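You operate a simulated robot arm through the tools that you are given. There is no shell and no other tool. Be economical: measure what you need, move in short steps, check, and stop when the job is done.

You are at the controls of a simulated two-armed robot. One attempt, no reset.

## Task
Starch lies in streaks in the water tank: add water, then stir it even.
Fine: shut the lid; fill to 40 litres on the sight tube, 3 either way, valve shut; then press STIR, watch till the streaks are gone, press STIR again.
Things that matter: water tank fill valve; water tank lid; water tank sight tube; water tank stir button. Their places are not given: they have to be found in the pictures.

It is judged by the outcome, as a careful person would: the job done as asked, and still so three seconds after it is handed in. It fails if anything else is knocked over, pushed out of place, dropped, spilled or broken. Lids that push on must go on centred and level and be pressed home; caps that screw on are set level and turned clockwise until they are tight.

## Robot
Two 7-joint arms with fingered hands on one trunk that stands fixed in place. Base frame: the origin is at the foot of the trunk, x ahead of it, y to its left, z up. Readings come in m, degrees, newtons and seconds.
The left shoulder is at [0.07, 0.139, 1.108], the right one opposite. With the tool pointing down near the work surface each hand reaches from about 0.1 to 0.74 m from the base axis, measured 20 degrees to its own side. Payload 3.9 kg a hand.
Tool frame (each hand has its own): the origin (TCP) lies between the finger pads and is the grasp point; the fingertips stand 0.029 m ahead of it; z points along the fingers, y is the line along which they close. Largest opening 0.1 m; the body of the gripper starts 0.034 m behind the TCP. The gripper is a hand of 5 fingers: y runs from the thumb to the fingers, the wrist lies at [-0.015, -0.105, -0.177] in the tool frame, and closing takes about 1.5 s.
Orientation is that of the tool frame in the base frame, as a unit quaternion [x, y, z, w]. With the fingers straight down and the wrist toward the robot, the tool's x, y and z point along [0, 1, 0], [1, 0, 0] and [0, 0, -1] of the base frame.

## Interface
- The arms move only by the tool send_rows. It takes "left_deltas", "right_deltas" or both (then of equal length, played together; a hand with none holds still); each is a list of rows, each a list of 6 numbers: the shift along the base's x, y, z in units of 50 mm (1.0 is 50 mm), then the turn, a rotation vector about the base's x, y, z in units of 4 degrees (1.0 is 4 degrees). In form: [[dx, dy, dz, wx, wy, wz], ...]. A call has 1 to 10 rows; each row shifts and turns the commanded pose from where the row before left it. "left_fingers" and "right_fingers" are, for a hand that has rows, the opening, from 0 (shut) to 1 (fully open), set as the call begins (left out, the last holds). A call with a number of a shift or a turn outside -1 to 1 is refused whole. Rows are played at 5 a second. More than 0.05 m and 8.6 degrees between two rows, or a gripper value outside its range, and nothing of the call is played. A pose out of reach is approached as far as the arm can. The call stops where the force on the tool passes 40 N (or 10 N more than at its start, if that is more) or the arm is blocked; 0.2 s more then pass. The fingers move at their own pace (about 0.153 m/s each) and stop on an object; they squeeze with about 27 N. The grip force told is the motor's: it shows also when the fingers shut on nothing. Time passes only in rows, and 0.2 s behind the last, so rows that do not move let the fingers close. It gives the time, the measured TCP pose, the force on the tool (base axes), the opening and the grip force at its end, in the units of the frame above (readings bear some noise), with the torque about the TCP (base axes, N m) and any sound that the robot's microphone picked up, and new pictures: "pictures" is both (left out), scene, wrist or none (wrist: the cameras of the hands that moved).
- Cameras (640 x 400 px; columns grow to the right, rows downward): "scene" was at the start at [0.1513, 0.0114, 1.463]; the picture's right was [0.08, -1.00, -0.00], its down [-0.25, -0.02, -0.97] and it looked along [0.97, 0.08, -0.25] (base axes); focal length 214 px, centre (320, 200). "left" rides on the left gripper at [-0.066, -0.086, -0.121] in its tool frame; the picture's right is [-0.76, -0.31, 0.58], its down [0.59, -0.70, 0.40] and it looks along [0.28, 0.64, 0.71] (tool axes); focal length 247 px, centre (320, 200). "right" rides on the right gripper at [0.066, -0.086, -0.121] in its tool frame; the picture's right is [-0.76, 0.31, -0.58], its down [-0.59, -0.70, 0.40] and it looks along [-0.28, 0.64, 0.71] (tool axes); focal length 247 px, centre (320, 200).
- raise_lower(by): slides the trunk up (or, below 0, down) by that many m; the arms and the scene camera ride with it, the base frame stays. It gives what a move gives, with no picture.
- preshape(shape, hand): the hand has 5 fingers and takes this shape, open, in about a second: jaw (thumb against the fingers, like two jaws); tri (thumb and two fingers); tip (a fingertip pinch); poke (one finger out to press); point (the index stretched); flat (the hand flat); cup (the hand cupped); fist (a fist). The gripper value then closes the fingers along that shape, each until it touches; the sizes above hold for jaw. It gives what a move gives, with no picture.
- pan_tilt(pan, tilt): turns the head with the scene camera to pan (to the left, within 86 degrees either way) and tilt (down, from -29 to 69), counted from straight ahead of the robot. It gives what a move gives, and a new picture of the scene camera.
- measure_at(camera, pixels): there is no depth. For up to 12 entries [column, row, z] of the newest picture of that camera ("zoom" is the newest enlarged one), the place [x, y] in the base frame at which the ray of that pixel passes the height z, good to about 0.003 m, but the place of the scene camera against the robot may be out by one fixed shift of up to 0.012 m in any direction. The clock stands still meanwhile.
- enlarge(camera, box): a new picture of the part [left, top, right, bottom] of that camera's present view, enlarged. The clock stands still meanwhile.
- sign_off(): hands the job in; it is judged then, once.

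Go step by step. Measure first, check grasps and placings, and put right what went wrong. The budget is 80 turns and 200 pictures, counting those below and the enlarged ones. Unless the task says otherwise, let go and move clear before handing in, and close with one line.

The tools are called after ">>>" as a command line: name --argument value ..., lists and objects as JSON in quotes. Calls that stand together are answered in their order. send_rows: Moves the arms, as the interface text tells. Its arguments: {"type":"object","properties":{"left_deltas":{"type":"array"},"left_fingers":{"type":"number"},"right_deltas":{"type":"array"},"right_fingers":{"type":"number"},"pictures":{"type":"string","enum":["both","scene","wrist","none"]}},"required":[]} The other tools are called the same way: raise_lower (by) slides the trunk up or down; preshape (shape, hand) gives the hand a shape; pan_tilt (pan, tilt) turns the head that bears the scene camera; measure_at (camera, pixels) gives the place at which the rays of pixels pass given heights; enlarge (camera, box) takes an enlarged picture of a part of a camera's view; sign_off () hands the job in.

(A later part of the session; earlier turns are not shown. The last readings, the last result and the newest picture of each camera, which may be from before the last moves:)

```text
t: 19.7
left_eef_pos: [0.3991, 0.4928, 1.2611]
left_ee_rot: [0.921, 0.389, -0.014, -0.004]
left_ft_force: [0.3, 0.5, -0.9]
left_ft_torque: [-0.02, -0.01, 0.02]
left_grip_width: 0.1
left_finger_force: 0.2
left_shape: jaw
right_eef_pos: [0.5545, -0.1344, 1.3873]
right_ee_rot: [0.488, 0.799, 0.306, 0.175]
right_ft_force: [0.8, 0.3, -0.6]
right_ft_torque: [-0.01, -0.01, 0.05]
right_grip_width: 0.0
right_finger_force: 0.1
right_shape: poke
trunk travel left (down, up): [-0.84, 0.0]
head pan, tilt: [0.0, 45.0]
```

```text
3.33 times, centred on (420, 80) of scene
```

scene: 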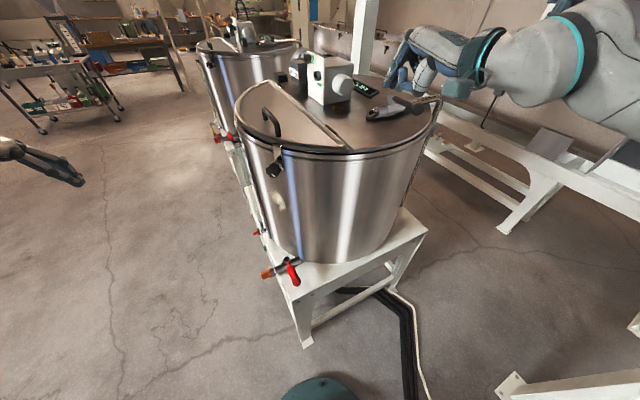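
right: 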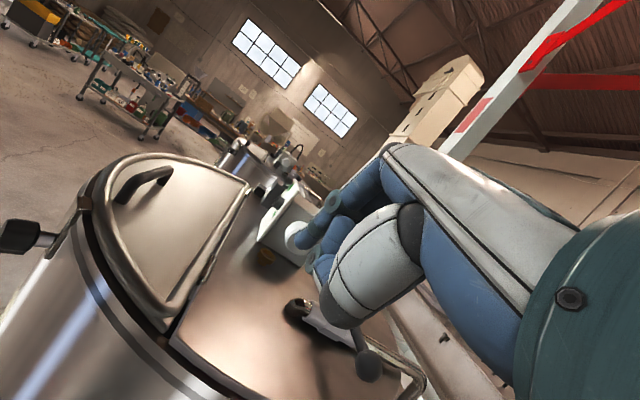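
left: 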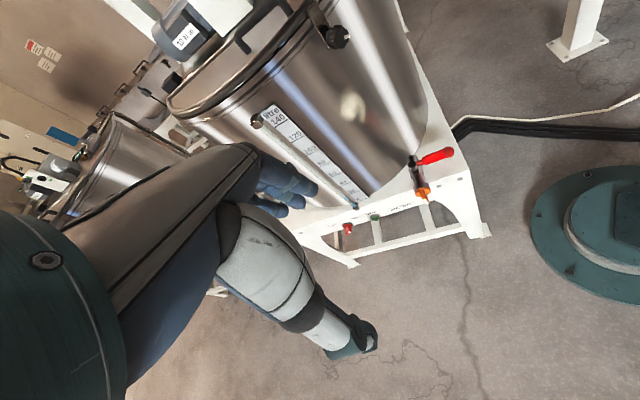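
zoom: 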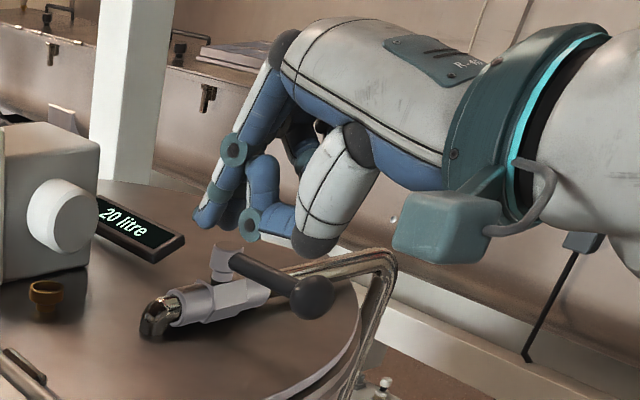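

Left view shows the tube (310,160) and buttons. The poke hand is awkward for both opening and closing, so I'll use the "tip" pinch to straddle the lever: turn the right hand (yaw about −68°, less tilt).

>>> preshape --shape "tip" --hand "right"

>>> send_rows --right_deltas '[[0, 0, 0.2, -0.48, 0.87, -1], [0, 0, 0.2, -0.48, 0.87, -1], [0, 0, 0.2, -0.48, 0.87, -1], [0, 0, 0.2, -0.48, 0.87, -1], [0, 0, 0, 0, 0, -1], [0, 0, 0, 0, 0, -1], [0, 0, 0, 0, 0, -1], [0, 0, 0, 0, 0, -1], [0, 0, 0, 0, 0, -1], [0, 0, 0, 0, 0, -1]]' --pictures "none" --right_fingers 1

>>> send_rows --right_deltas '[[0.3, -0.2, 0, 0, 0, -1], [0.3, -0.2, 0, 0, 0, -1], [0.3, -0.2, 0, 0, 0, -1], [0.3, -0.2, 0, 0, 0, -1], [0.3, -0.2, 0, 0, 0, -1], [0.3, -0.2, 0, 0, 0, -1]]'

>>> enlarge --camera "left" --box '[240, 90, 400, 230]'

>>> enlarge --camera "scene" --box '[340, 20, 500, 140]'

```text
t: 20.6
left_eef_pos: [0.3986, 0.492, 1.2638]
left_ee_rot: [0.921, 0.39, -0.014, -0.002]
left_ft_force: [-1.3, 0.3, 0.3]
left_ft_torque: [-0.01, 0.03, 0.0]
left_grip_width: 0.0998
left_finger_force: 0.0
left_shape: jaw
right_eef_pos: [0.5549, -0.1381, 1.388]
right_ee_rot: [0.488, 0.799, 0.306, 0.175]
right_ft_force: [0.5, -0.1, -0.4]
right_ft_torque: [-0.01, -0.01, 0.04]
right_grip_width: 0.0997
right_finger_force: 0.1
right_shape: tip
trunk travel left (down, up): [-0.84, 0.0]
head pan, tilt: [0.0, 45.0]
```

```text
t: 22.8
left_eef_pos: [0.3989, 0.4934, 1.2629]
left_ee_rot: [0.921, 0.39, -0.014, -0.004]
left_ft_force: [0.6, -0.7, -0.4]
left_ft_torque: [0.01, 0.0, -0.05]
left_grip_width: 0.1001
left_finger_force: 0.1
left_shape: jaw
right_eef_pos: [0.5564, -0.1375, 1.4286]
right_ee_rot: [0.759, 0.613, 0.128, 0.18]
right_ft_force: [-0.3, -0.3, 0.2]
right_ft_torque: [-0.02, -0.02, 0.0]
right_grip_width: 0.0999
right_finger_force: 0.0
right_shape: tip
trunk travel left (down, up): [-0.84, 0.0]
head pan, tilt: [0.0, 45.0]
```

```text
t: 24.2
left_eef_pos: [0.4004, 0.4937, 1.2621]
left_ee_rot: [0.921, 0.39, -0.015, -0.004]
left_ft_force: [0.5, 0.3, 0.0]
left_ft_torque: [0.0, 0.0, 0.01]
left_grip_width: 0.0998
left_finger_force: 0.1
left_shape: jaw
right_eef_pos: [0.6474, -0.2007, 1.4258]
right_ee_rot: [0.869, 0.441, 0.089, 0.204]
right_ft_force: [0.9, 0.3, -0.6]
right_ft_torque: [0.01, 0.02, 0.0]
right_grip_width: 0.0997
right_finger_force: 0.1
right_shape: tip
trunk travel left (down, up): [-0.84, 0.0]
head pan, tilt: [0.0, 45.0]
```

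scene: 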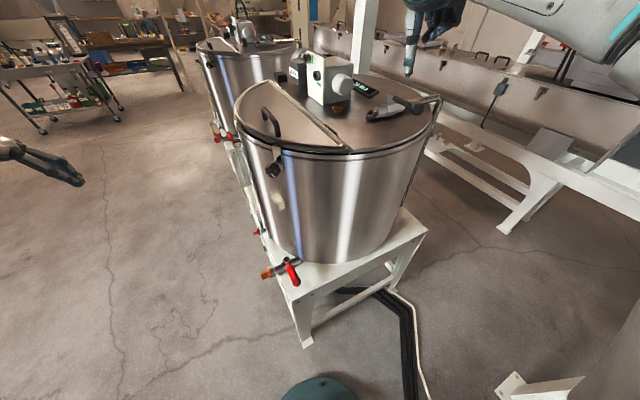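
right: 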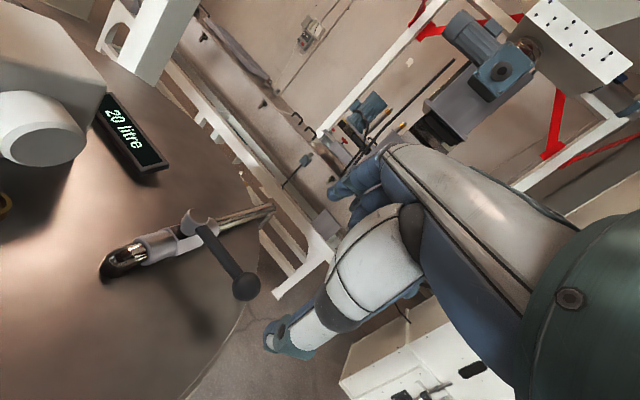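

```text
2.86 times, centred on (320, 160) of left
```

zoom: 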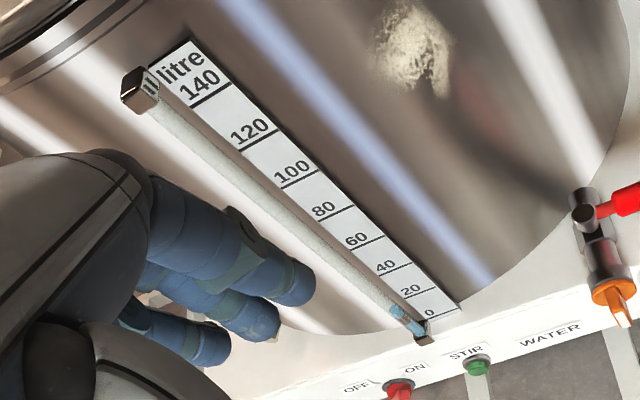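

```text
3.33 times, centred on (420, 80) of scene
```

zoom: 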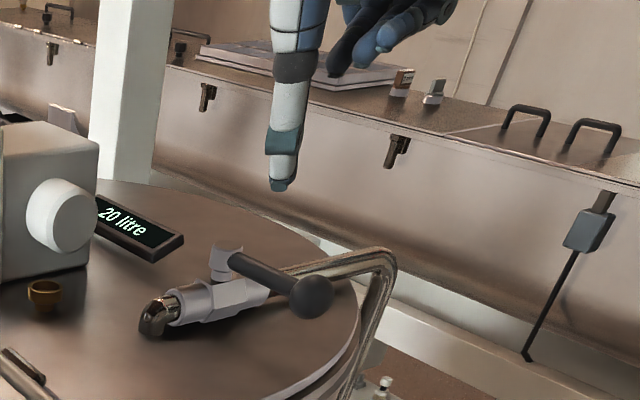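

The right view shows the lever clearly: stem (200,220), ball (246,287). I'll re-measure with the right camera at lever height.

>>> measure_at --camera "right" --pixels '[[246, 287, 1.283], [200, 218, 1.283], [215, 243, 1.283], [272, 210, 1.25], [112, 265, 1.245]]'

>>> enlarge --camera "left" --box '[300, 150, 380, 220]'

```text
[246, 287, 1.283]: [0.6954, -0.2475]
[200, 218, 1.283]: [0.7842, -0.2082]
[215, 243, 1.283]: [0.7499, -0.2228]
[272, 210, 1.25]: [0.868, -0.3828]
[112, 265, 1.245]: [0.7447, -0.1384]
```

```text
5.71 times, centred on (340, 185) of left
```

zoom: 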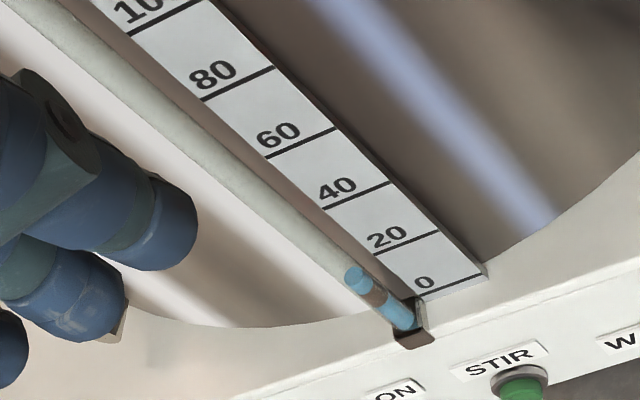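

The tube reads ≈20 L, agreeing with the display. Now lower the right hand so thumb and fingers straddle the lever at about (0.729,−0.232).

>>> send_rows --right_deltas '[[0.41, -0.155, 0, 0.59, 0.81, 0], [0.41, -0.155, 0, 0.59, 0.81, 0], [0.41, -0.155, 0, 0.59, 0.81, 0], [0.41, -0.155, 0, 0.59, 0.81, 0], [0, 0, -0.8, 0, 0, 0], [0, 0, -0.5, 0, 0, 0]]' --right_fingers 0.7

>>> enlarge --camera "scene" --box '[340, 20, 500, 140]'

```text
t: 25.6
left_eef_pos: [0.4004, 0.4915, 1.2618]
left_ee_rot: [0.92, 0.391, -0.015, -0.003]
left_ft_force: [-0.2, 0.8, 0.5]
left_ft_torque: [-0.01, 0.01, 0.04]
left_grip_width: 0.0997
left_finger_force: 0.0
left_shape: jaw
right_eef_pos: [0.6959, -0.2191, 1.361]
right_ee_rot: [0.883, 0.45, 0.049, 0.126]
right_ft_force: [0.1, -0.9, 0.0]
right_ft_torque: [0.01, -0.01, 0.02]
right_grip_width: 0.0706
right_finger_force: 0.1
right_shape: tip
right hand out of reach, approached as far as the arm can: row 3, 4
trunk travel left (down, up): [-0.84, 0.0]
head pan, tilt: [0.0, 45.0]
```

scene: 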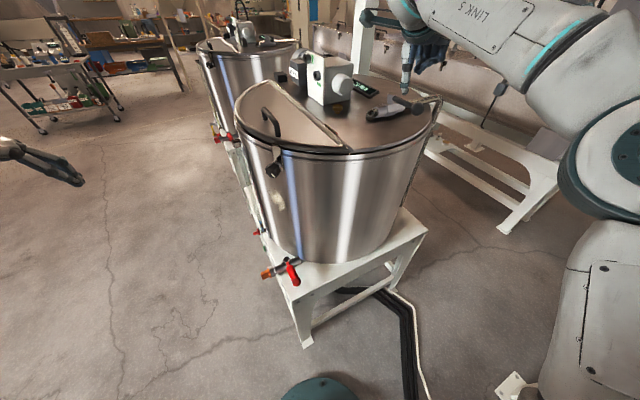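
right: 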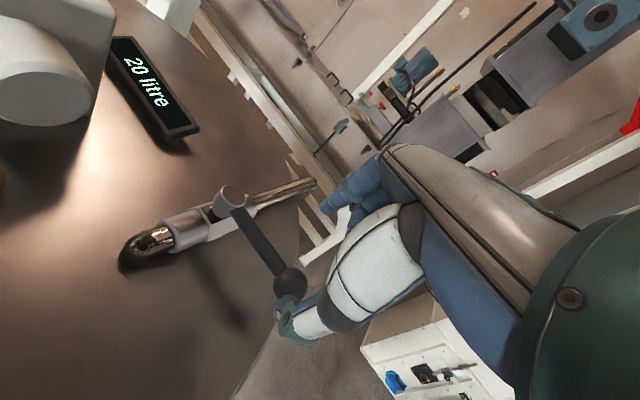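

```text
3.33 times, centred on (420, 80) of scene
```

zoom: 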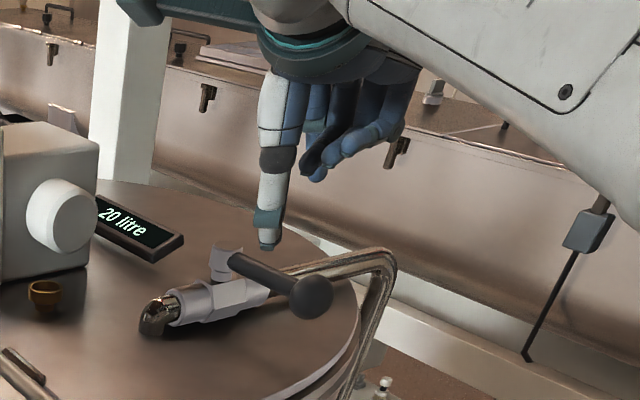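

Slightly short of the target. Move forward 3 cm and down to z≈1.29.

>>> send_rows --right_deltas '[[0.33, -0.13, -0.3, 0, 0, 0], [0.33, -0.13, -0.3, 0, 0, 0], [0, 0, -0.4, 0, 0, 0], [0, 0, -0.4, 0, 0, 0]]'

>>> enlarge --camera "scene" --box '[340, 20, 500, 140]'

```text
t: 26.6
left_eef_pos: [0.3997, 0.4904, 1.2642]
left_ee_rot: [0.92, 0.391, -0.014, -0.004]
left_ft_force: [0.1, -0.3, -0.5]
left_ft_torque: [0.0, 0.02, 0.0]
left_grip_width: 0.0997
left_finger_force: 0.1
left_shape: jaw
right_eef_pos: [0.7308, -0.2327, 1.2915]
right_ee_rot: [0.883, 0.449, 0.048, 0.126]
right_ft_force: [0.4, -0.9, -0.1]
right_ft_torque: [0.01, -0.03, -0.03]
right_grip_width: 0.0704
right_finger_force: 0.0
right_shape: tip
trunk travel left (down, up): [-0.84, 0.0]
head pan, tilt: [0.0, 45.0]
```

scene: 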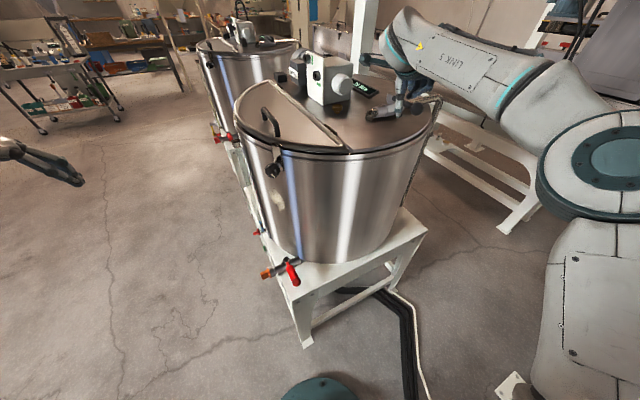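
right: 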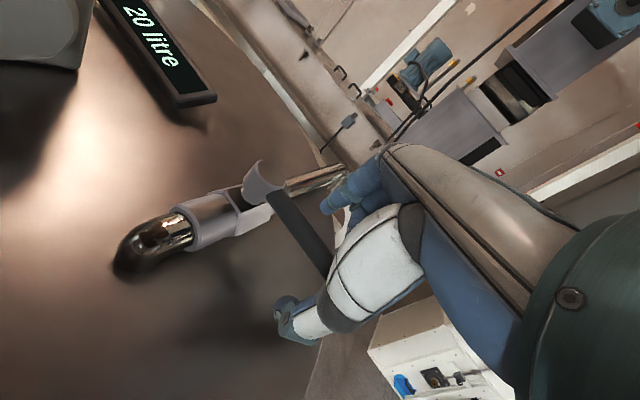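

```text
3.33 times, centred on (420, 80) of scene
```

zoom: 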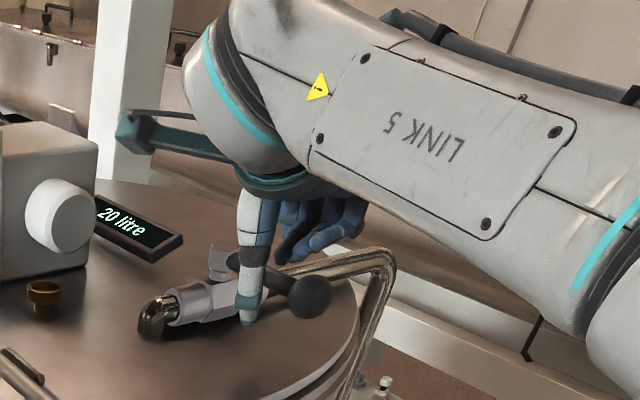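

The thumb is on the near side of the lever and the fingers on the far side (zoom 250,300). I'll push the lever counter-clockwise a little and listen.

>>> send_rows --right_deltas '[[0.18, -0.28, 0, 0, 0, 0.3], [0.18, -0.28, 0, 0, 0, 0.3], [0.22, -0.25, 0, 0, 0, 0.3]]'

>>> enlarge --camera "scene" --box '[340, 20, 500, 140]'

```text
t: 27.4
left_eef_pos: [0.3941, 0.499, 1.2615]
left_ee_rot: [0.92, 0.391, -0.014, -0.001]
left_ft_force: [-0.1, 0.0, 0.3]
left_ft_torque: [-0.01, 0.0, 0.03]
left_grip_width: 0.0998
left_finger_force: 0.1
left_shape: jaw
right_eef_pos: [0.7541, -0.2638, 1.2942]
right_ee_rot: [0.867, 0.479, 0.053, 0.126]
right_ft_force: [-16.2, 12.8, -4.7]
right_ft_torque: [0.18, 0.17, -0.12]
right_grip_width: 0.0801
right_finger_force: 0.1
right_shape: tip
trunk travel left (down, up): [-0.84, 0.0]
head pan, tilt: [0.0, 45.0]
```

scene: 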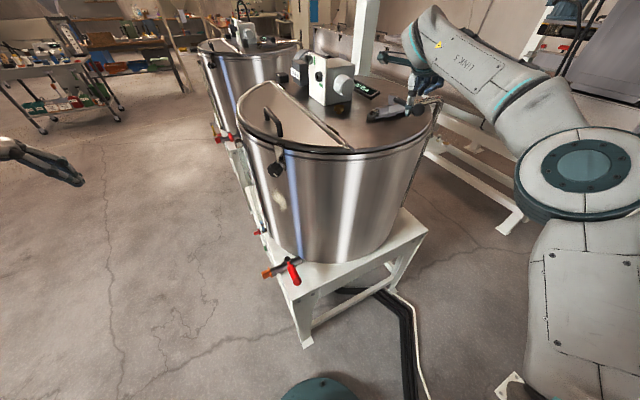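
right: 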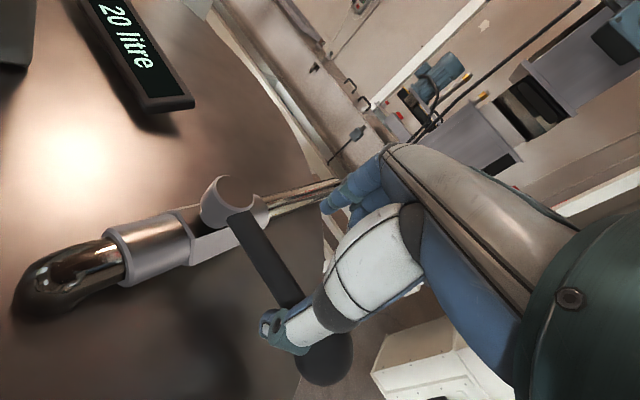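

```text
3.33 times, centred on (420, 80) of scene
```

zoom: 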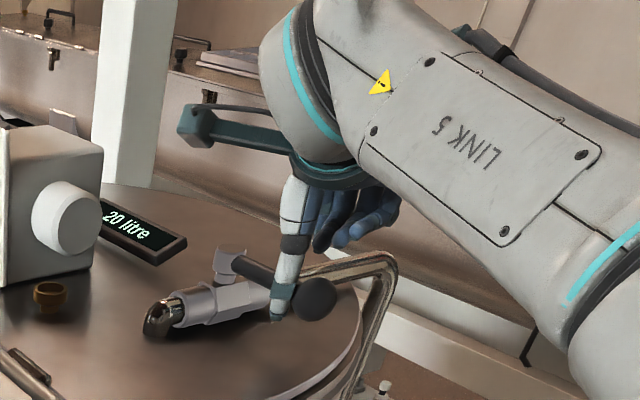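

The lever barely moved under 20 N (thumb was pushed open to 0.08), so counter-clockwise may be the stop side. I'll try the other way, the fingers pulling the lever clockwise.

>>> send_rows --right_deltas '[[-0.24, 0.32, 0, 0, 0, -0.3], [-0.24, 0.32, 0, 0, 0, -0.3], [-0.2, 0.3, 0, 0, 0, -0.3], [-0.15, 0.3, 0, 0, 0, -0.3]]'

>>> enlarge --camera "scene" --box '[340, 20, 500, 140]'

```text
t: 28.4
left_eef_pos: [0.3991, 0.4932, 1.2633]
left_ee_rot: [0.921, 0.39, -0.014, -0.004]
left_ft_force: [-0.1, -0.4, -0.5]
left_ft_torque: [0.0, 0.04, 0.0]
left_grip_width: 0.1001
left_finger_force: 0.0
left_shape: jaw
right_eef_pos: [0.7187, -0.2108, 1.2914]
right_ee_rot: [0.887, 0.44, 0.048, 0.127]
right_ft_force: [0.8, -0.1, -0.3]
right_ft_torque: [-0.02, 0.01, 0.01]
right_grip_width: 0.0703
right_finger_force: 0.0
right_shape: tip
trunk travel left (down, up): [-0.84, 0.0]
head pan, tilt: [0.0, 45.0]
```

scene: 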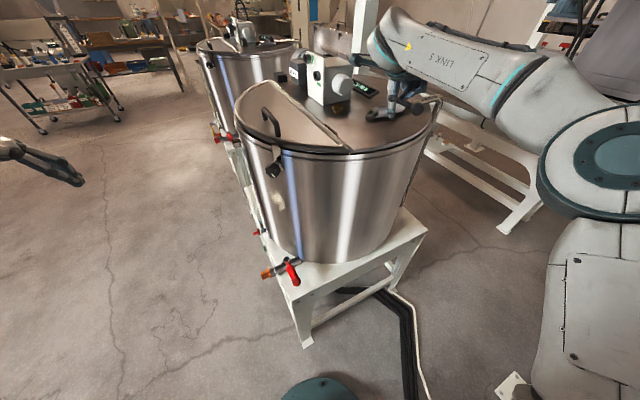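
right: 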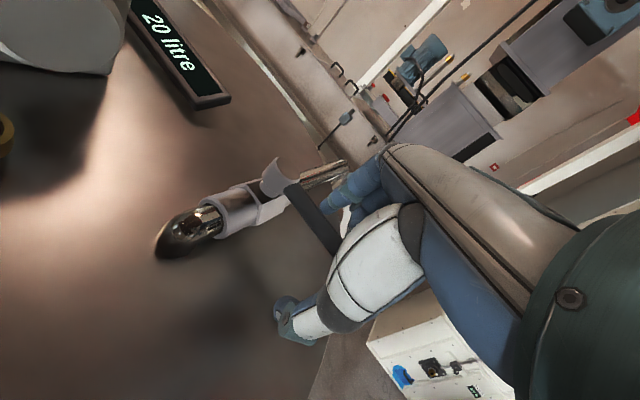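

```text
3.33 times, centred on (420, 80) of scene
```

zoom: 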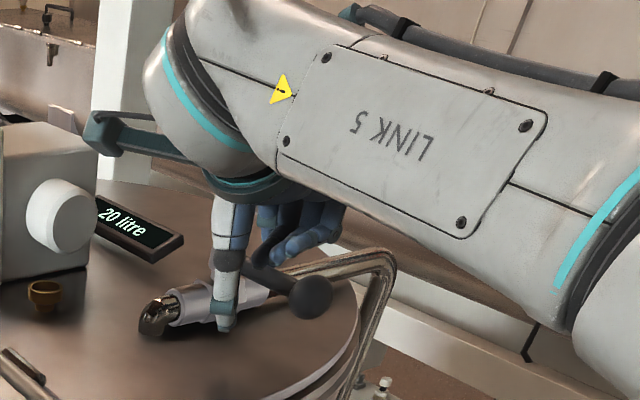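

Fingers haven't clearly met the lever; they ride a bit high. Lower 12 mm and keep pulling.

>>> send_rows --right_deltas '[[0.2, -0.25, -0.25, 0, 0, 0], [-0.2, 0.25, 0, 0, 0, 0], [-0.15, 0.3, 0, 0, 0, -0.3], [-0.15, 0.3, 0, 0, 0, -0.3], [-0.1, 0.3, 0, 0, 0, -0.3]]'

>>> enlarge --camera "scene" --box '[340, 20, 500, 140]'

```text
t: 29.6
left_eef_pos: [0.3972, 0.4923, 1.2634]
left_ee_rot: [0.921, 0.39, -0.014, -0.003]
left_ft_force: [-0.5, -0.7, -0.1]
left_ft_torque: [0.04, 0.0, 0.03]
left_grip_width: 0.0999
left_finger_force: 0.0
left_shape: jaw
right_eef_pos: [0.6935, -0.1635, 1.2814]
right_ee_rot: [0.901, 0.412, 0.043, 0.128]
right_ft_force: [-0.3, -1.4, 0.2]
right_ft_torque: [-0.04, -0.08, -0.03]
right_grip_width: 0.0716
right_finger_force: 0.1
right_shape: tip
trunk travel left (down, up): [-0.84, 0.0]
head pan, tilt: [0.0, 45.0]
```

scene: 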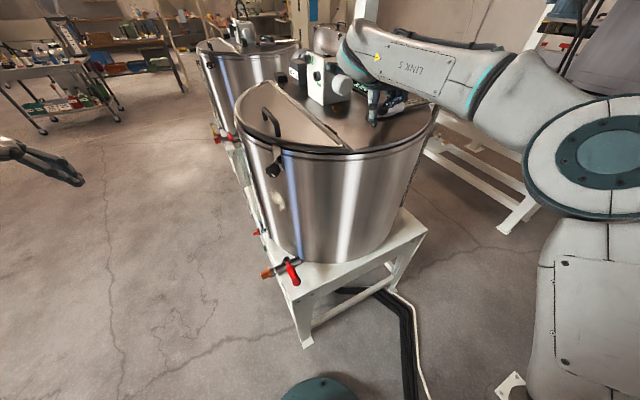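
right: 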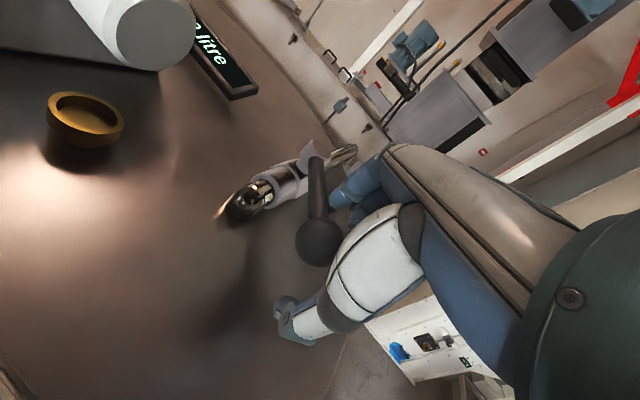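

```text
3.33 times, centred on (420, 80) of scene
```

zoom: 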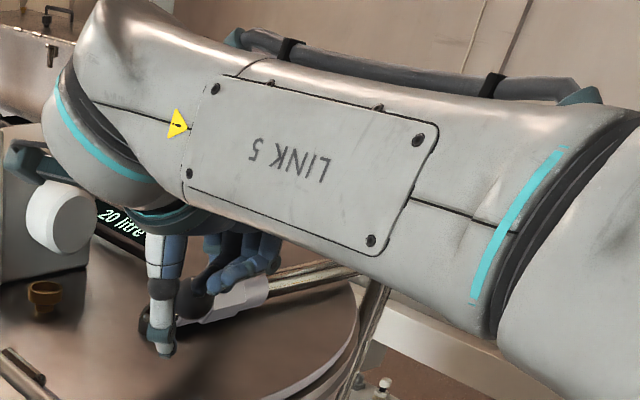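

The lever swung clockwise easily — this is the opening side. Check the tube and the lever angle.

>>> measure_at --camera "right" --pixels '[[320, 240, 1.283], [314, 160, 1.283], [240, 205, 1.245]]'

>>> send_rows --left_deltas '[[0, 0, 0, 0, 0, 0]]' --pictures "wrist"

>>> enlarge --camera "left" --box '[300, 150, 380, 220]'

```text
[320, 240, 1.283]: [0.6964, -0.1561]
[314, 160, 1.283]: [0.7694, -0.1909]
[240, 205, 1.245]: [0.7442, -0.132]
```

```text
t: 30.0
left_eef_pos: [0.398, 0.4917, 1.2629]
left_ee_rot: [0.921, 0.39, -0.015, -0.003]
left_ft_force: [0.3, -0.4, -0.6]
left_ft_torque: [0.0, -0.02, 0.03]
left_grip_width: 0.0996
left_finger_force: 0.0
left_shape: jaw
right_eef_pos: [0.6968, -0.1662, 1.2804]
right_ee_rot: [0.901, 0.413, 0.042, 0.128]
right_ft_force: [-0.7, -0.5, -0.8]
right_ft_torque: [-0.03, -0.03, -0.04]
right_grip_width: 0.0702
right_finger_force: 0.1
right_shape: tip
trunk travel left (down, up): [-0.84, 0.0]
head pan, tilt: [0.0, 45.0]
```

left: 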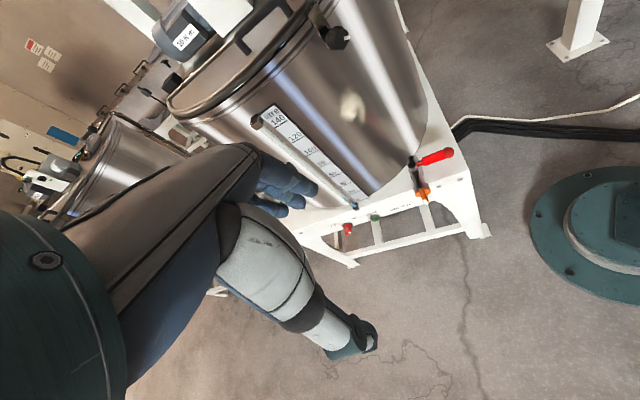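

```text
5.71 times, centred on (340, 185) of left
```

zoom: 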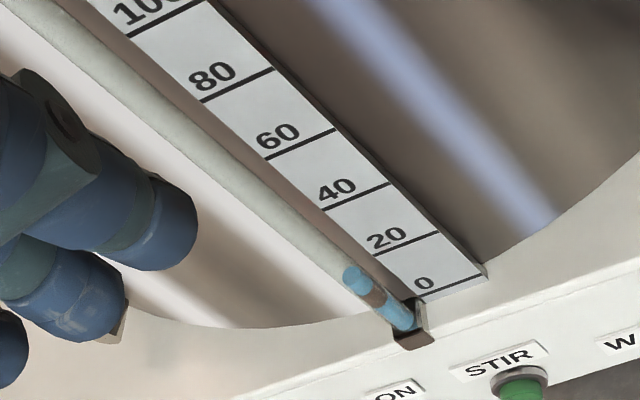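

Lever is now turned about 54°, but the level looks unchanged so far. Wait a second and re-read.

>>> send_rows --left_deltas '[[0, 0, 0, 0, 0, 0], [0, 0, 0, 0, 0, 0], [0, 0, 0, 0, 0, 0], [0, 0, 0, 0, 0, 0]]' --pictures "none"

>>> enlarge --camera "left" --box '[300, 150, 380, 220]'

>>> enlarge --camera "right" --box '[180, 0, 400, 300]'

```text
t: 31.0
left_eef_pos: [0.3981, 0.4917, 1.2631]
left_ee_rot: [0.921, 0.39, -0.015, -0.004]
left_ft_force: [-0.2, 0.5, -0.9]
left_ft_torque: [0.03, -0.01, 0.04]
left_grip_width: 0.1
left_finger_force: 0.1
left_shape: jaw
right_eef_pos: [0.6968, -0.1657, 1.2808]
right_ee_rot: [0.901, 0.412, 0.045, 0.13]
right_ft_force: [0.0, -0.4, 0.0]
right_ft_torque: [0.02, 0.01, -0.06]
right_grip_width: 0.0701
right_finger_force: 0.0
right_shape: tip
trunk travel left (down, up): [-0.84, 0.0]
head pan, tilt: [0.0, 45.0]
```

```text
5.71 times, centred on (340, 185) of left
```

zoom: 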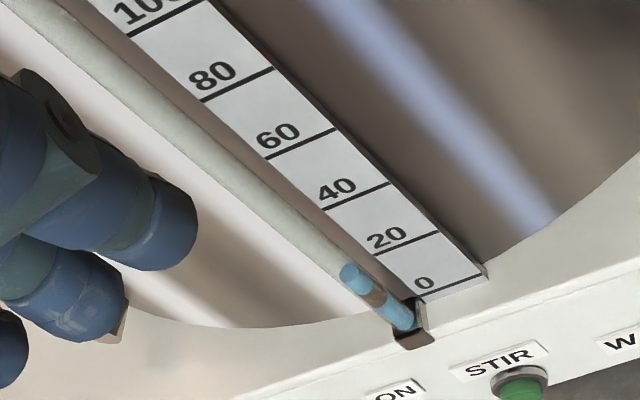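

```text
1.33 times, centred on (290, 150) of right
```

zoom: 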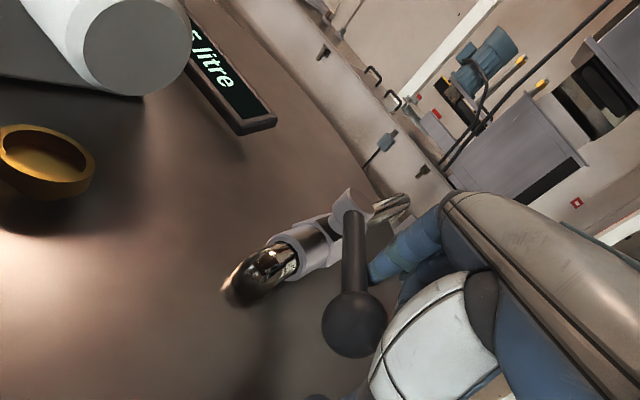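

The tube top is creeping up slightly (now 350,268) and the display digit changed, so water is flowing slowly. Read the display from the scene camera.

>>> send_rows --left_deltas '[[0, 0, 0, 0, 0, 0], [0, 0, 0, 0, 0, 0], [0, 0, 0, 0, 0, 0], [0, 0, 0, 0, 0, 0]]' --pictures "none"

>>> enlarge --camera "scene" --box '[340, 60, 420, 110]'

>>> enlarge --camera "left" --box '[300, 150, 380, 220]'

```text
t: 32.0
left_eef_pos: [0.3975, 0.4928, 1.2635]
left_ee_rot: [0.921, 0.39, -0.015, -0.004]
left_ft_force: [0.4, 1.2, -0.1]
left_ft_torque: [-0.03, 0.05, 0.02]
left_grip_width: 0.0997
left_finger_force: 0.1
left_shape: jaw
right_eef_pos: [0.6963, -0.1659, 1.2815]
right_ee_rot: [0.901, 0.412, 0.044, 0.129]
right_ft_force: [-1.0, -0.8, 1.0]
right_ft_torque: [0.02, 0.02, -0.03]
right_grip_width: 0.0701
right_finger_force: 0.1
right_shape: tip
trunk travel left (down, up): [-0.84, 0.0]
head pan, tilt: [0.0, 45.0]
```

```text
8.00 times, centred on (380, 85) of scene
```

zoom: 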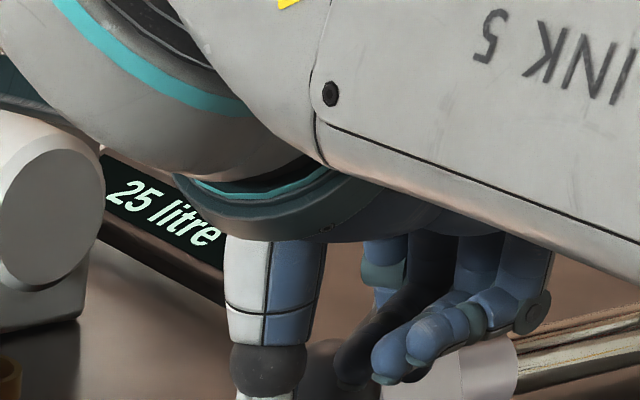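

```text
5.71 times, centred on (340, 185) of left
```

zoom: 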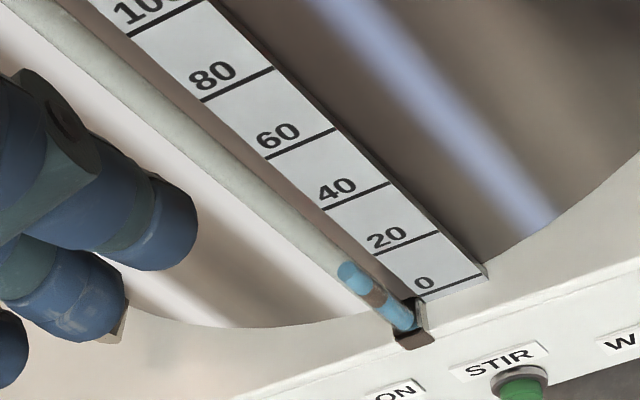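

Display reads 25 L and climbing (~2 L/s). Wait 3 s more, then check again.

>>> send_rows --left_deltas '[[0, 0, 0, 0, 0, 0], [0, 0, 0, 0, 0, 0], [0, 0, 0, 0, 0, 0], [0, 0, 0, 0, 0, 0], [0, 0, 0, 0, 0, 0], [0, 0, 0, 0, 0, 0], [0, 0, 0, 0, 0, 0], [0, 0, 0, 0, 0, 0], [0, 0, 0, 0, 0, 0]]' --pictures "none"

>>> enlarge --camera "scene" --box '[340, 60, 420, 110]'

>>> enlarge --camera "left" --box '[300, 150, 380, 220]'

```text
t: 34.0
left_eef_pos: [0.399, 0.493, 1.2636]
left_ee_rot: [0.92, 0.39, -0.015, -0.002]
left_ft_force: [-0.9, -1.0, 0.0]
left_ft_torque: [0.0, 0.03, 0.0]
left_grip_width: 0.0998
left_finger_force: 0.1
left_shape: jaw
right_eef_pos: [0.6972, -0.1655, 1.2817]
right_ee_rot: [0.901, 0.412, 0.044, 0.129]
right_ft_force: [-0.7, -0.7, -0.6]
right_ft_torque: [0.03, 0.01, 0.01]
right_grip_width: 0.0703
right_finger_force: 0.0
right_shape: tip
trunk travel left (down, up): [-0.84, 0.0]
head pan, tilt: [0.0, 45.0]
```

```text
8.00 times, centred on (380, 85) of scene
```

zoom: 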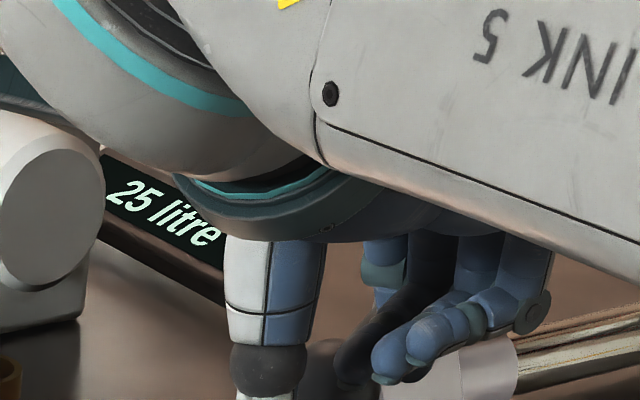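

```text
5.71 times, centred on (340, 185) of left
```

zoom: 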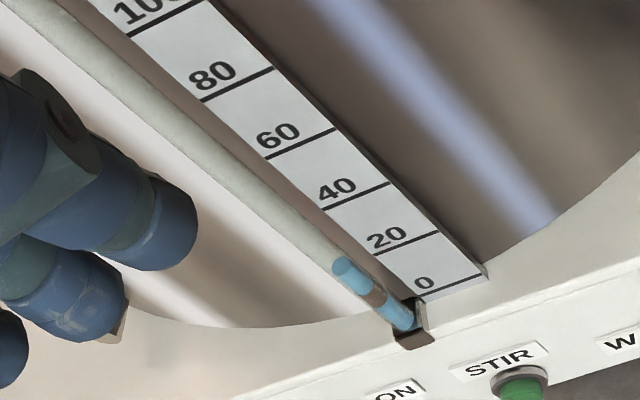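

Level rises about 1 L/s (tube top now 342,263; the display is in 5 L steps). Wait ~8 s more.

>>> send_rows --left_deltas '[[0, 0, 0, 0, 0, 0], [0, 0, 0, 0, 0, 0], [0, 0, 0, 0, 0, 0], [0, 0, 0, 0, 0, 0], [0, 0, 0, 0, 0, 0], [0, 0, 0, 0, 0, 0], [0, 0, 0, 0, 0, 0], [0, 0, 0, 0, 0, 0], [0, 0, 0, 0, 0, 0], [0, 0, 0, 0, 0, 0]]' --pictures "none"

>>> send_rows --left_deltas '[[0, 0, 0, 0, 0, 0], [0, 0, 0, 0, 0, 0], [0, 0, 0, 0, 0, 0], [0, 0, 0, 0, 0, 0], [0, 0, 0, 0, 0, 0], [0, 0, 0, 0, 0, 0], [0, 0, 0, 0, 0, 0], [0, 0, 0, 0, 0, 0], [0, 0, 0, 0, 0, 0], [0, 0, 0, 0, 0, 0]]' --pictures "none"

>>> send_rows --left_deltas '[[0, 0, 0, 0, 0, 0], [0, 0, 0, 0, 0, 0], [0, 0, 0, 0, 0, 0], [0, 0, 0, 0, 0, 0], [0, 0, 0, 0, 0, 0], [0, 0, 0, 0, 0, 0], [0, 0, 0, 0, 0, 0], [0, 0, 0, 0, 0, 0], [0, 0, 0, 0, 0, 0], [0, 0, 0, 0, 0, 0]]' --pictures "none"

>>> enlarge --camera "scene" --box '[340, 60, 420, 110]'

>>> enlarge --camera "left" --box '[300, 150, 380, 220]'

```text
t: 36.2
left_eef_pos: [0.3989, 0.492, 1.2629]
left_ee_rot: [0.921, 0.39, -0.015, -0.003]
left_ft_force: [0.2, 0.5, -0.1]
left_ft_torque: [-0.01, 0.0, 0.01]
left_grip_width: 0.1002
left_finger_force: 0.1
left_shape: jaw
right_eef_pos: [0.6962, -0.1653, 1.2823]
right_ee_rot: [0.901, 0.412, 0.044, 0.129]
right_ft_force: [-0.3, 0.7, 0.2]
right_ft_torque: [-0.02, 0.01, 0.0]
right_grip_width: 0.0703
right_finger_force: 0.1
right_shape: tip
trunk travel left (down, up): [-0.84, 0.0]
head pan, tilt: [0.0, 45.0]
```

```text
t: 38.4
left_eef_pos: [0.3989, 0.4928, 1.2638]
left_ee_rot: [0.921, 0.39, -0.014, -0.003]
left_ft_force: [-0.2, -1.2, 0.7]
left_ft_torque: [0.03, 0.0, 0.02]
left_grip_width: 0.1
left_finger_force: 0.0
left_shape: jaw
right_eef_pos: [0.6962, -0.1658, 1.28]
right_ee_rot: [0.901, 0.413, 0.045, 0.129]
right_ft_force: [-0.2, -0.7, 0.4]
right_ft_torque: [-0.02, 0.02, 0.01]
right_grip_width: 0.0701
right_finger_force: 0.0
right_shape: tip
trunk travel left (down, up): [-0.84, 0.0]
head pan, tilt: [0.0, 45.0]
```

```text
t: 40.6
left_eef_pos: [0.3992, 0.4926, 1.2645]
left_ee_rot: [0.921, 0.39, -0.014, -0.004]
left_ft_force: [0.6, -0.4, -0.5]
left_ft_torque: [-0.02, -0.01, 0.03]
left_grip_width: 0.0998
left_finger_force: 0.1
left_shape: jaw
right_eef_pos: [0.6957, -0.1646, 1.2818]
right_ee_rot: [0.901, 0.412, 0.045, 0.129]
right_ft_force: [0.1, -0.3, 0.0]
right_ft_torque: [0.0, 0.0, -0.03]
right_grip_width: 0.0703
right_finger_force: 0.1
right_shape: tip
trunk travel left (down, up): [-0.84, 0.0]
head pan, tilt: [0.0, 45.0]
```

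```text
8.00 times, centred on (380, 85) of scene
```

zoom: 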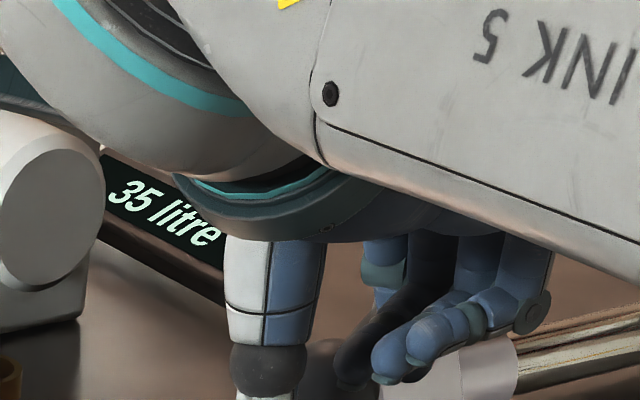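

```text
5.71 times, centred on (340, 185) of left
```

zoom: 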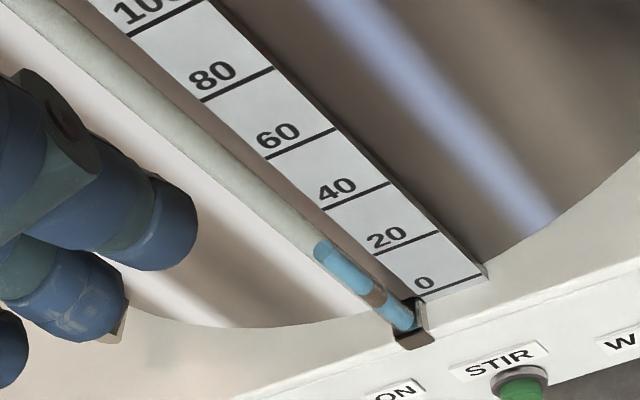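

Tube top at (323,247), display 35: about 32–33 L. Wait 3.2 s more, then swing the lever back to its shut stop.

>>> send_rows --left_deltas '[[0, 0, 0, 0, 0, 0], [0, 0, 0, 0, 0, 0], [0, 0, 0, 0, 0, 0], [0, 0, 0, 0, 0, 0], [0, 0, 0, 0, 0, 0], [0, 0, 0, 0, 0, 0], [0, 0, 0, 0, 0, 0], [0, 0, 0, 0, 0, 0], [0, 0, 0, 0, 0, 0], [0, 0, 0, 0, 0, 0]]' --pictures "none"

>>> send_rows --left_deltas '[[0, 0, 0, 0, 0, 0], [0, 0, 0, 0, 0, 0], [0, 0, 0, 0, 0, 0], [0, 0, 0, 0, 0, 0]]' --pictures "none"

>>> enlarge --camera "scene" --box '[340, 60, 420, 110]'

>>> enlarge --camera "left" --box '[300, 150, 380, 220]'

```text
t: 42.8
left_eef_pos: [0.3991, 0.4924, 1.2627]
left_ee_rot: [0.921, 0.39, -0.014, -0.003]
left_ft_force: [-0.2, 0.4, 0.2]
left_ft_torque: [0.0, -0.01, -0.02]
left_grip_width: 0.0996
left_finger_force: 0.0
left_shape: jaw
right_eef_pos: [0.6958, -0.1649, 1.2807]
right_ee_rot: [0.901, 0.412, 0.044, 0.129]
right_ft_force: [-0.3, 0.5, 0.5]
right_ft_torque: [0.02, 0.0, -0.01]
right_grip_width: 0.0705
right_finger_force: 0.0
right_shape: tip
trunk travel left (down, up): [-0.84, 0.0]
head pan, tilt: [0.0, 45.0]
```

```text
t: 43.8
left_eef_pos: [0.398, 0.4921, 1.2622]
left_ee_rot: [0.921, 0.39, -0.015, -0.003]
left_ft_force: [-0.2, 0.7, 0.1]
left_ft_torque: [0.0, 0.01, -0.01]
left_grip_width: 0.0998
left_finger_force: 0.1
left_shape: jaw
right_eef_pos: [0.6961, -0.1666, 1.281]
right_ee_rot: [0.901, 0.412, 0.044, 0.129]
right_ft_force: [0.0, 1.4, -0.1]
right_ft_torque: [0.01, 0.01, -0.01]
right_grip_width: 0.0704
right_finger_force: 0.0
right_shape: tip
trunk travel left (down, up): [-0.84, 0.0]
head pan, tilt: [0.0, 45.0]
```

```text
8.00 times, centred on (380, 85) of scene
```

zoom: 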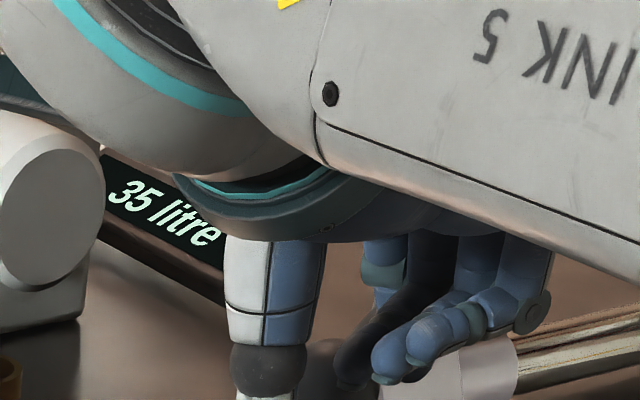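

```text
5.71 times, centred on (340, 185) of left
```

zoom: 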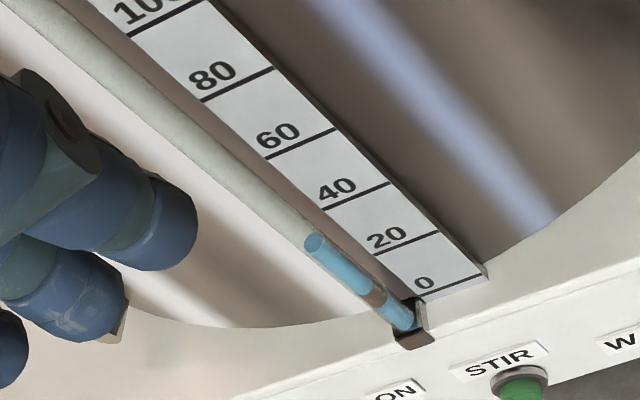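

Tube top at (314,240): I estimate 37–39.5 L depending on display rounding. Closing now lands in range either way.

>>> send_rows --right_deltas '[[0.35, -0.6, 0, 0, 0, 0.6], [0.3, -0.55, 0, 0, 0, 0.6], [0.3, -0.5, 0, 0, 0, 0.6], [0.2, -0.3, 0, 0, 0, 0.3]]' --pictures "wrist"

>>> enlarge --camera "scene" --box '[340, 20, 500, 140]'

>>> enlarge --camera "left" --box '[300, 150, 380, 220]'

```text
t: 44.8
left_eef_pos: [0.3994, 0.4921, 1.2634]
left_ee_rot: [0.921, 0.389, -0.014, -0.004]
left_ft_force: [0.2, 1.0, -0.4]
left_ft_torque: [0.04, -0.01, -0.02]
left_grip_width: 0.0998
left_finger_force: 0.0
left_shape: jaw
right_eef_pos: [0.7542, -0.2636, 1.2822]
right_ee_rot: [0.868, 0.477, 0.053, 0.125]
right_ft_force: [0.0, -0.5, 0.2]
right_ft_torque: [0.0, 0.01, -0.01]
right_grip_width: 0.0705
right_finger_force: 0.0
right_shape: tip
trunk travel left (down, up): [-0.84, 0.0]
head pan, tilt: [0.0, 45.0]
```

right: 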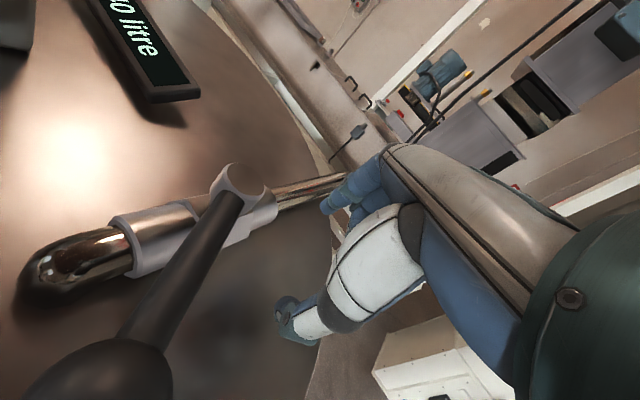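

```text
3.33 times, centred on (420, 80) of scene
```

zoom: 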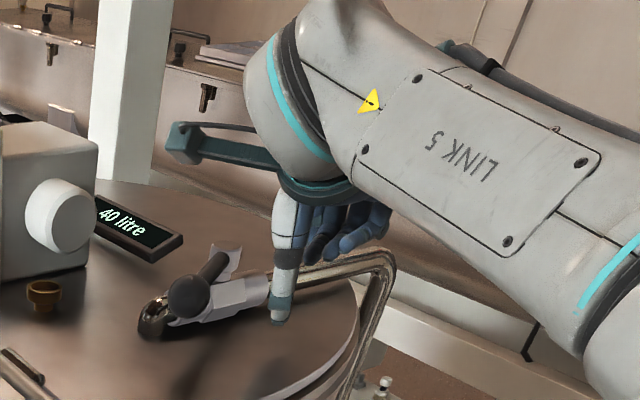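

```text
5.71 times, centred on (340, 185) of left
```

zoom: 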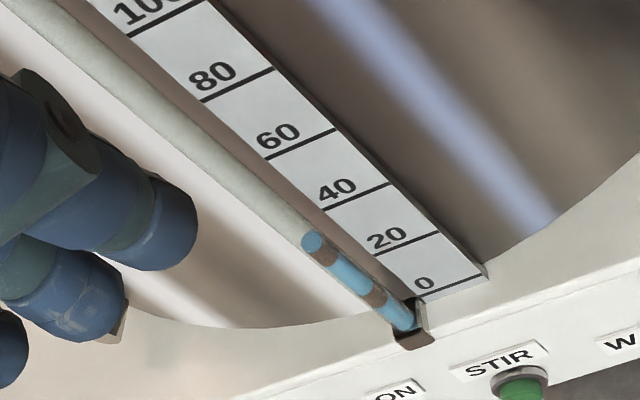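

The thumb slipped past the ball: the lever is still open (ball at right view (100,380), display 40). Time is frozen between calls, so in one move I'll hop the thumb over the lever to the ball's far side and sweep it back to shut.

>>> send_rows --right_deltas '[[0, 0, 1.0, 0, 0, 0], [0, 0.92, 0.3, 0, 0, 0], [0, 0.92, 0, 0, 0, 0], [0, 0.54, -0.76, 0, 0, 0], [-0.28, -0.5, -0.02, 0, 0, 0], [-0.24, -0.55, 0, 0, 0, 0], [-0.12, -0.7, 0, 0, 0, 0], [0.06, -0.45, 0, 0, 0, 0], [0.1, -0.24, 0, 0, 0, 0]]' --right_fingers 1 --pictures "wrist"

>>> enlarge --camera "scene" --box '[340, 20, 500, 140]'

>>> enlarge --camera "left" --box '[300, 150, 380, 220]'

```text
t: 46.8
left_eef_pos: [0.3977, 0.4929, 1.2621]
left_ee_rot: [0.921, 0.39, -0.015, -0.003]
left_ft_force: [0.2, 0.1, -0.2]
left_ft_torque: [-0.03, -0.01, 0.01]
left_grip_width: 0.0998
left_finger_force: 0.1
left_shape: jaw
right_eef_pos: [0.7269, -0.2654, 1.3041]
right_ee_rot: [0.868, 0.478, 0.053, 0.125]
right_ft_force: [-1.6, 0.7, 0.2]
right_ft_torque: [-0.01, 0.07, 0.03]
right_grip_width: 0.1
right_finger_force: 0.0
right_shape: tip
right hand out of reach, approached as far as the arm can: row 3
trunk travel left (down, up): [-0.84, 0.0]
head pan, tilt: [0.0, 45.0]
```

right: 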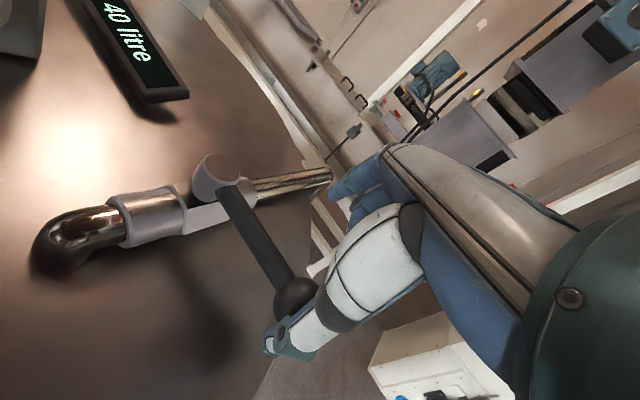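

```text
3.33 times, centred on (420, 80) of scene
```

zoom: 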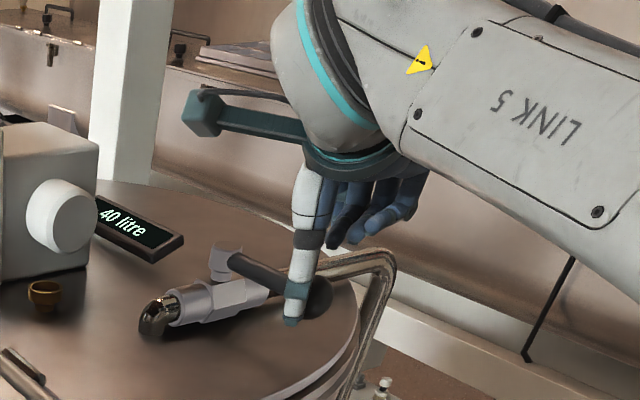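

```text
5.71 times, centred on (340, 185) of left
```

zoom: 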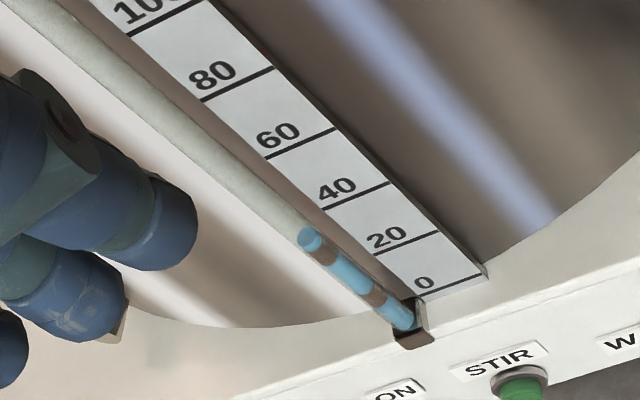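

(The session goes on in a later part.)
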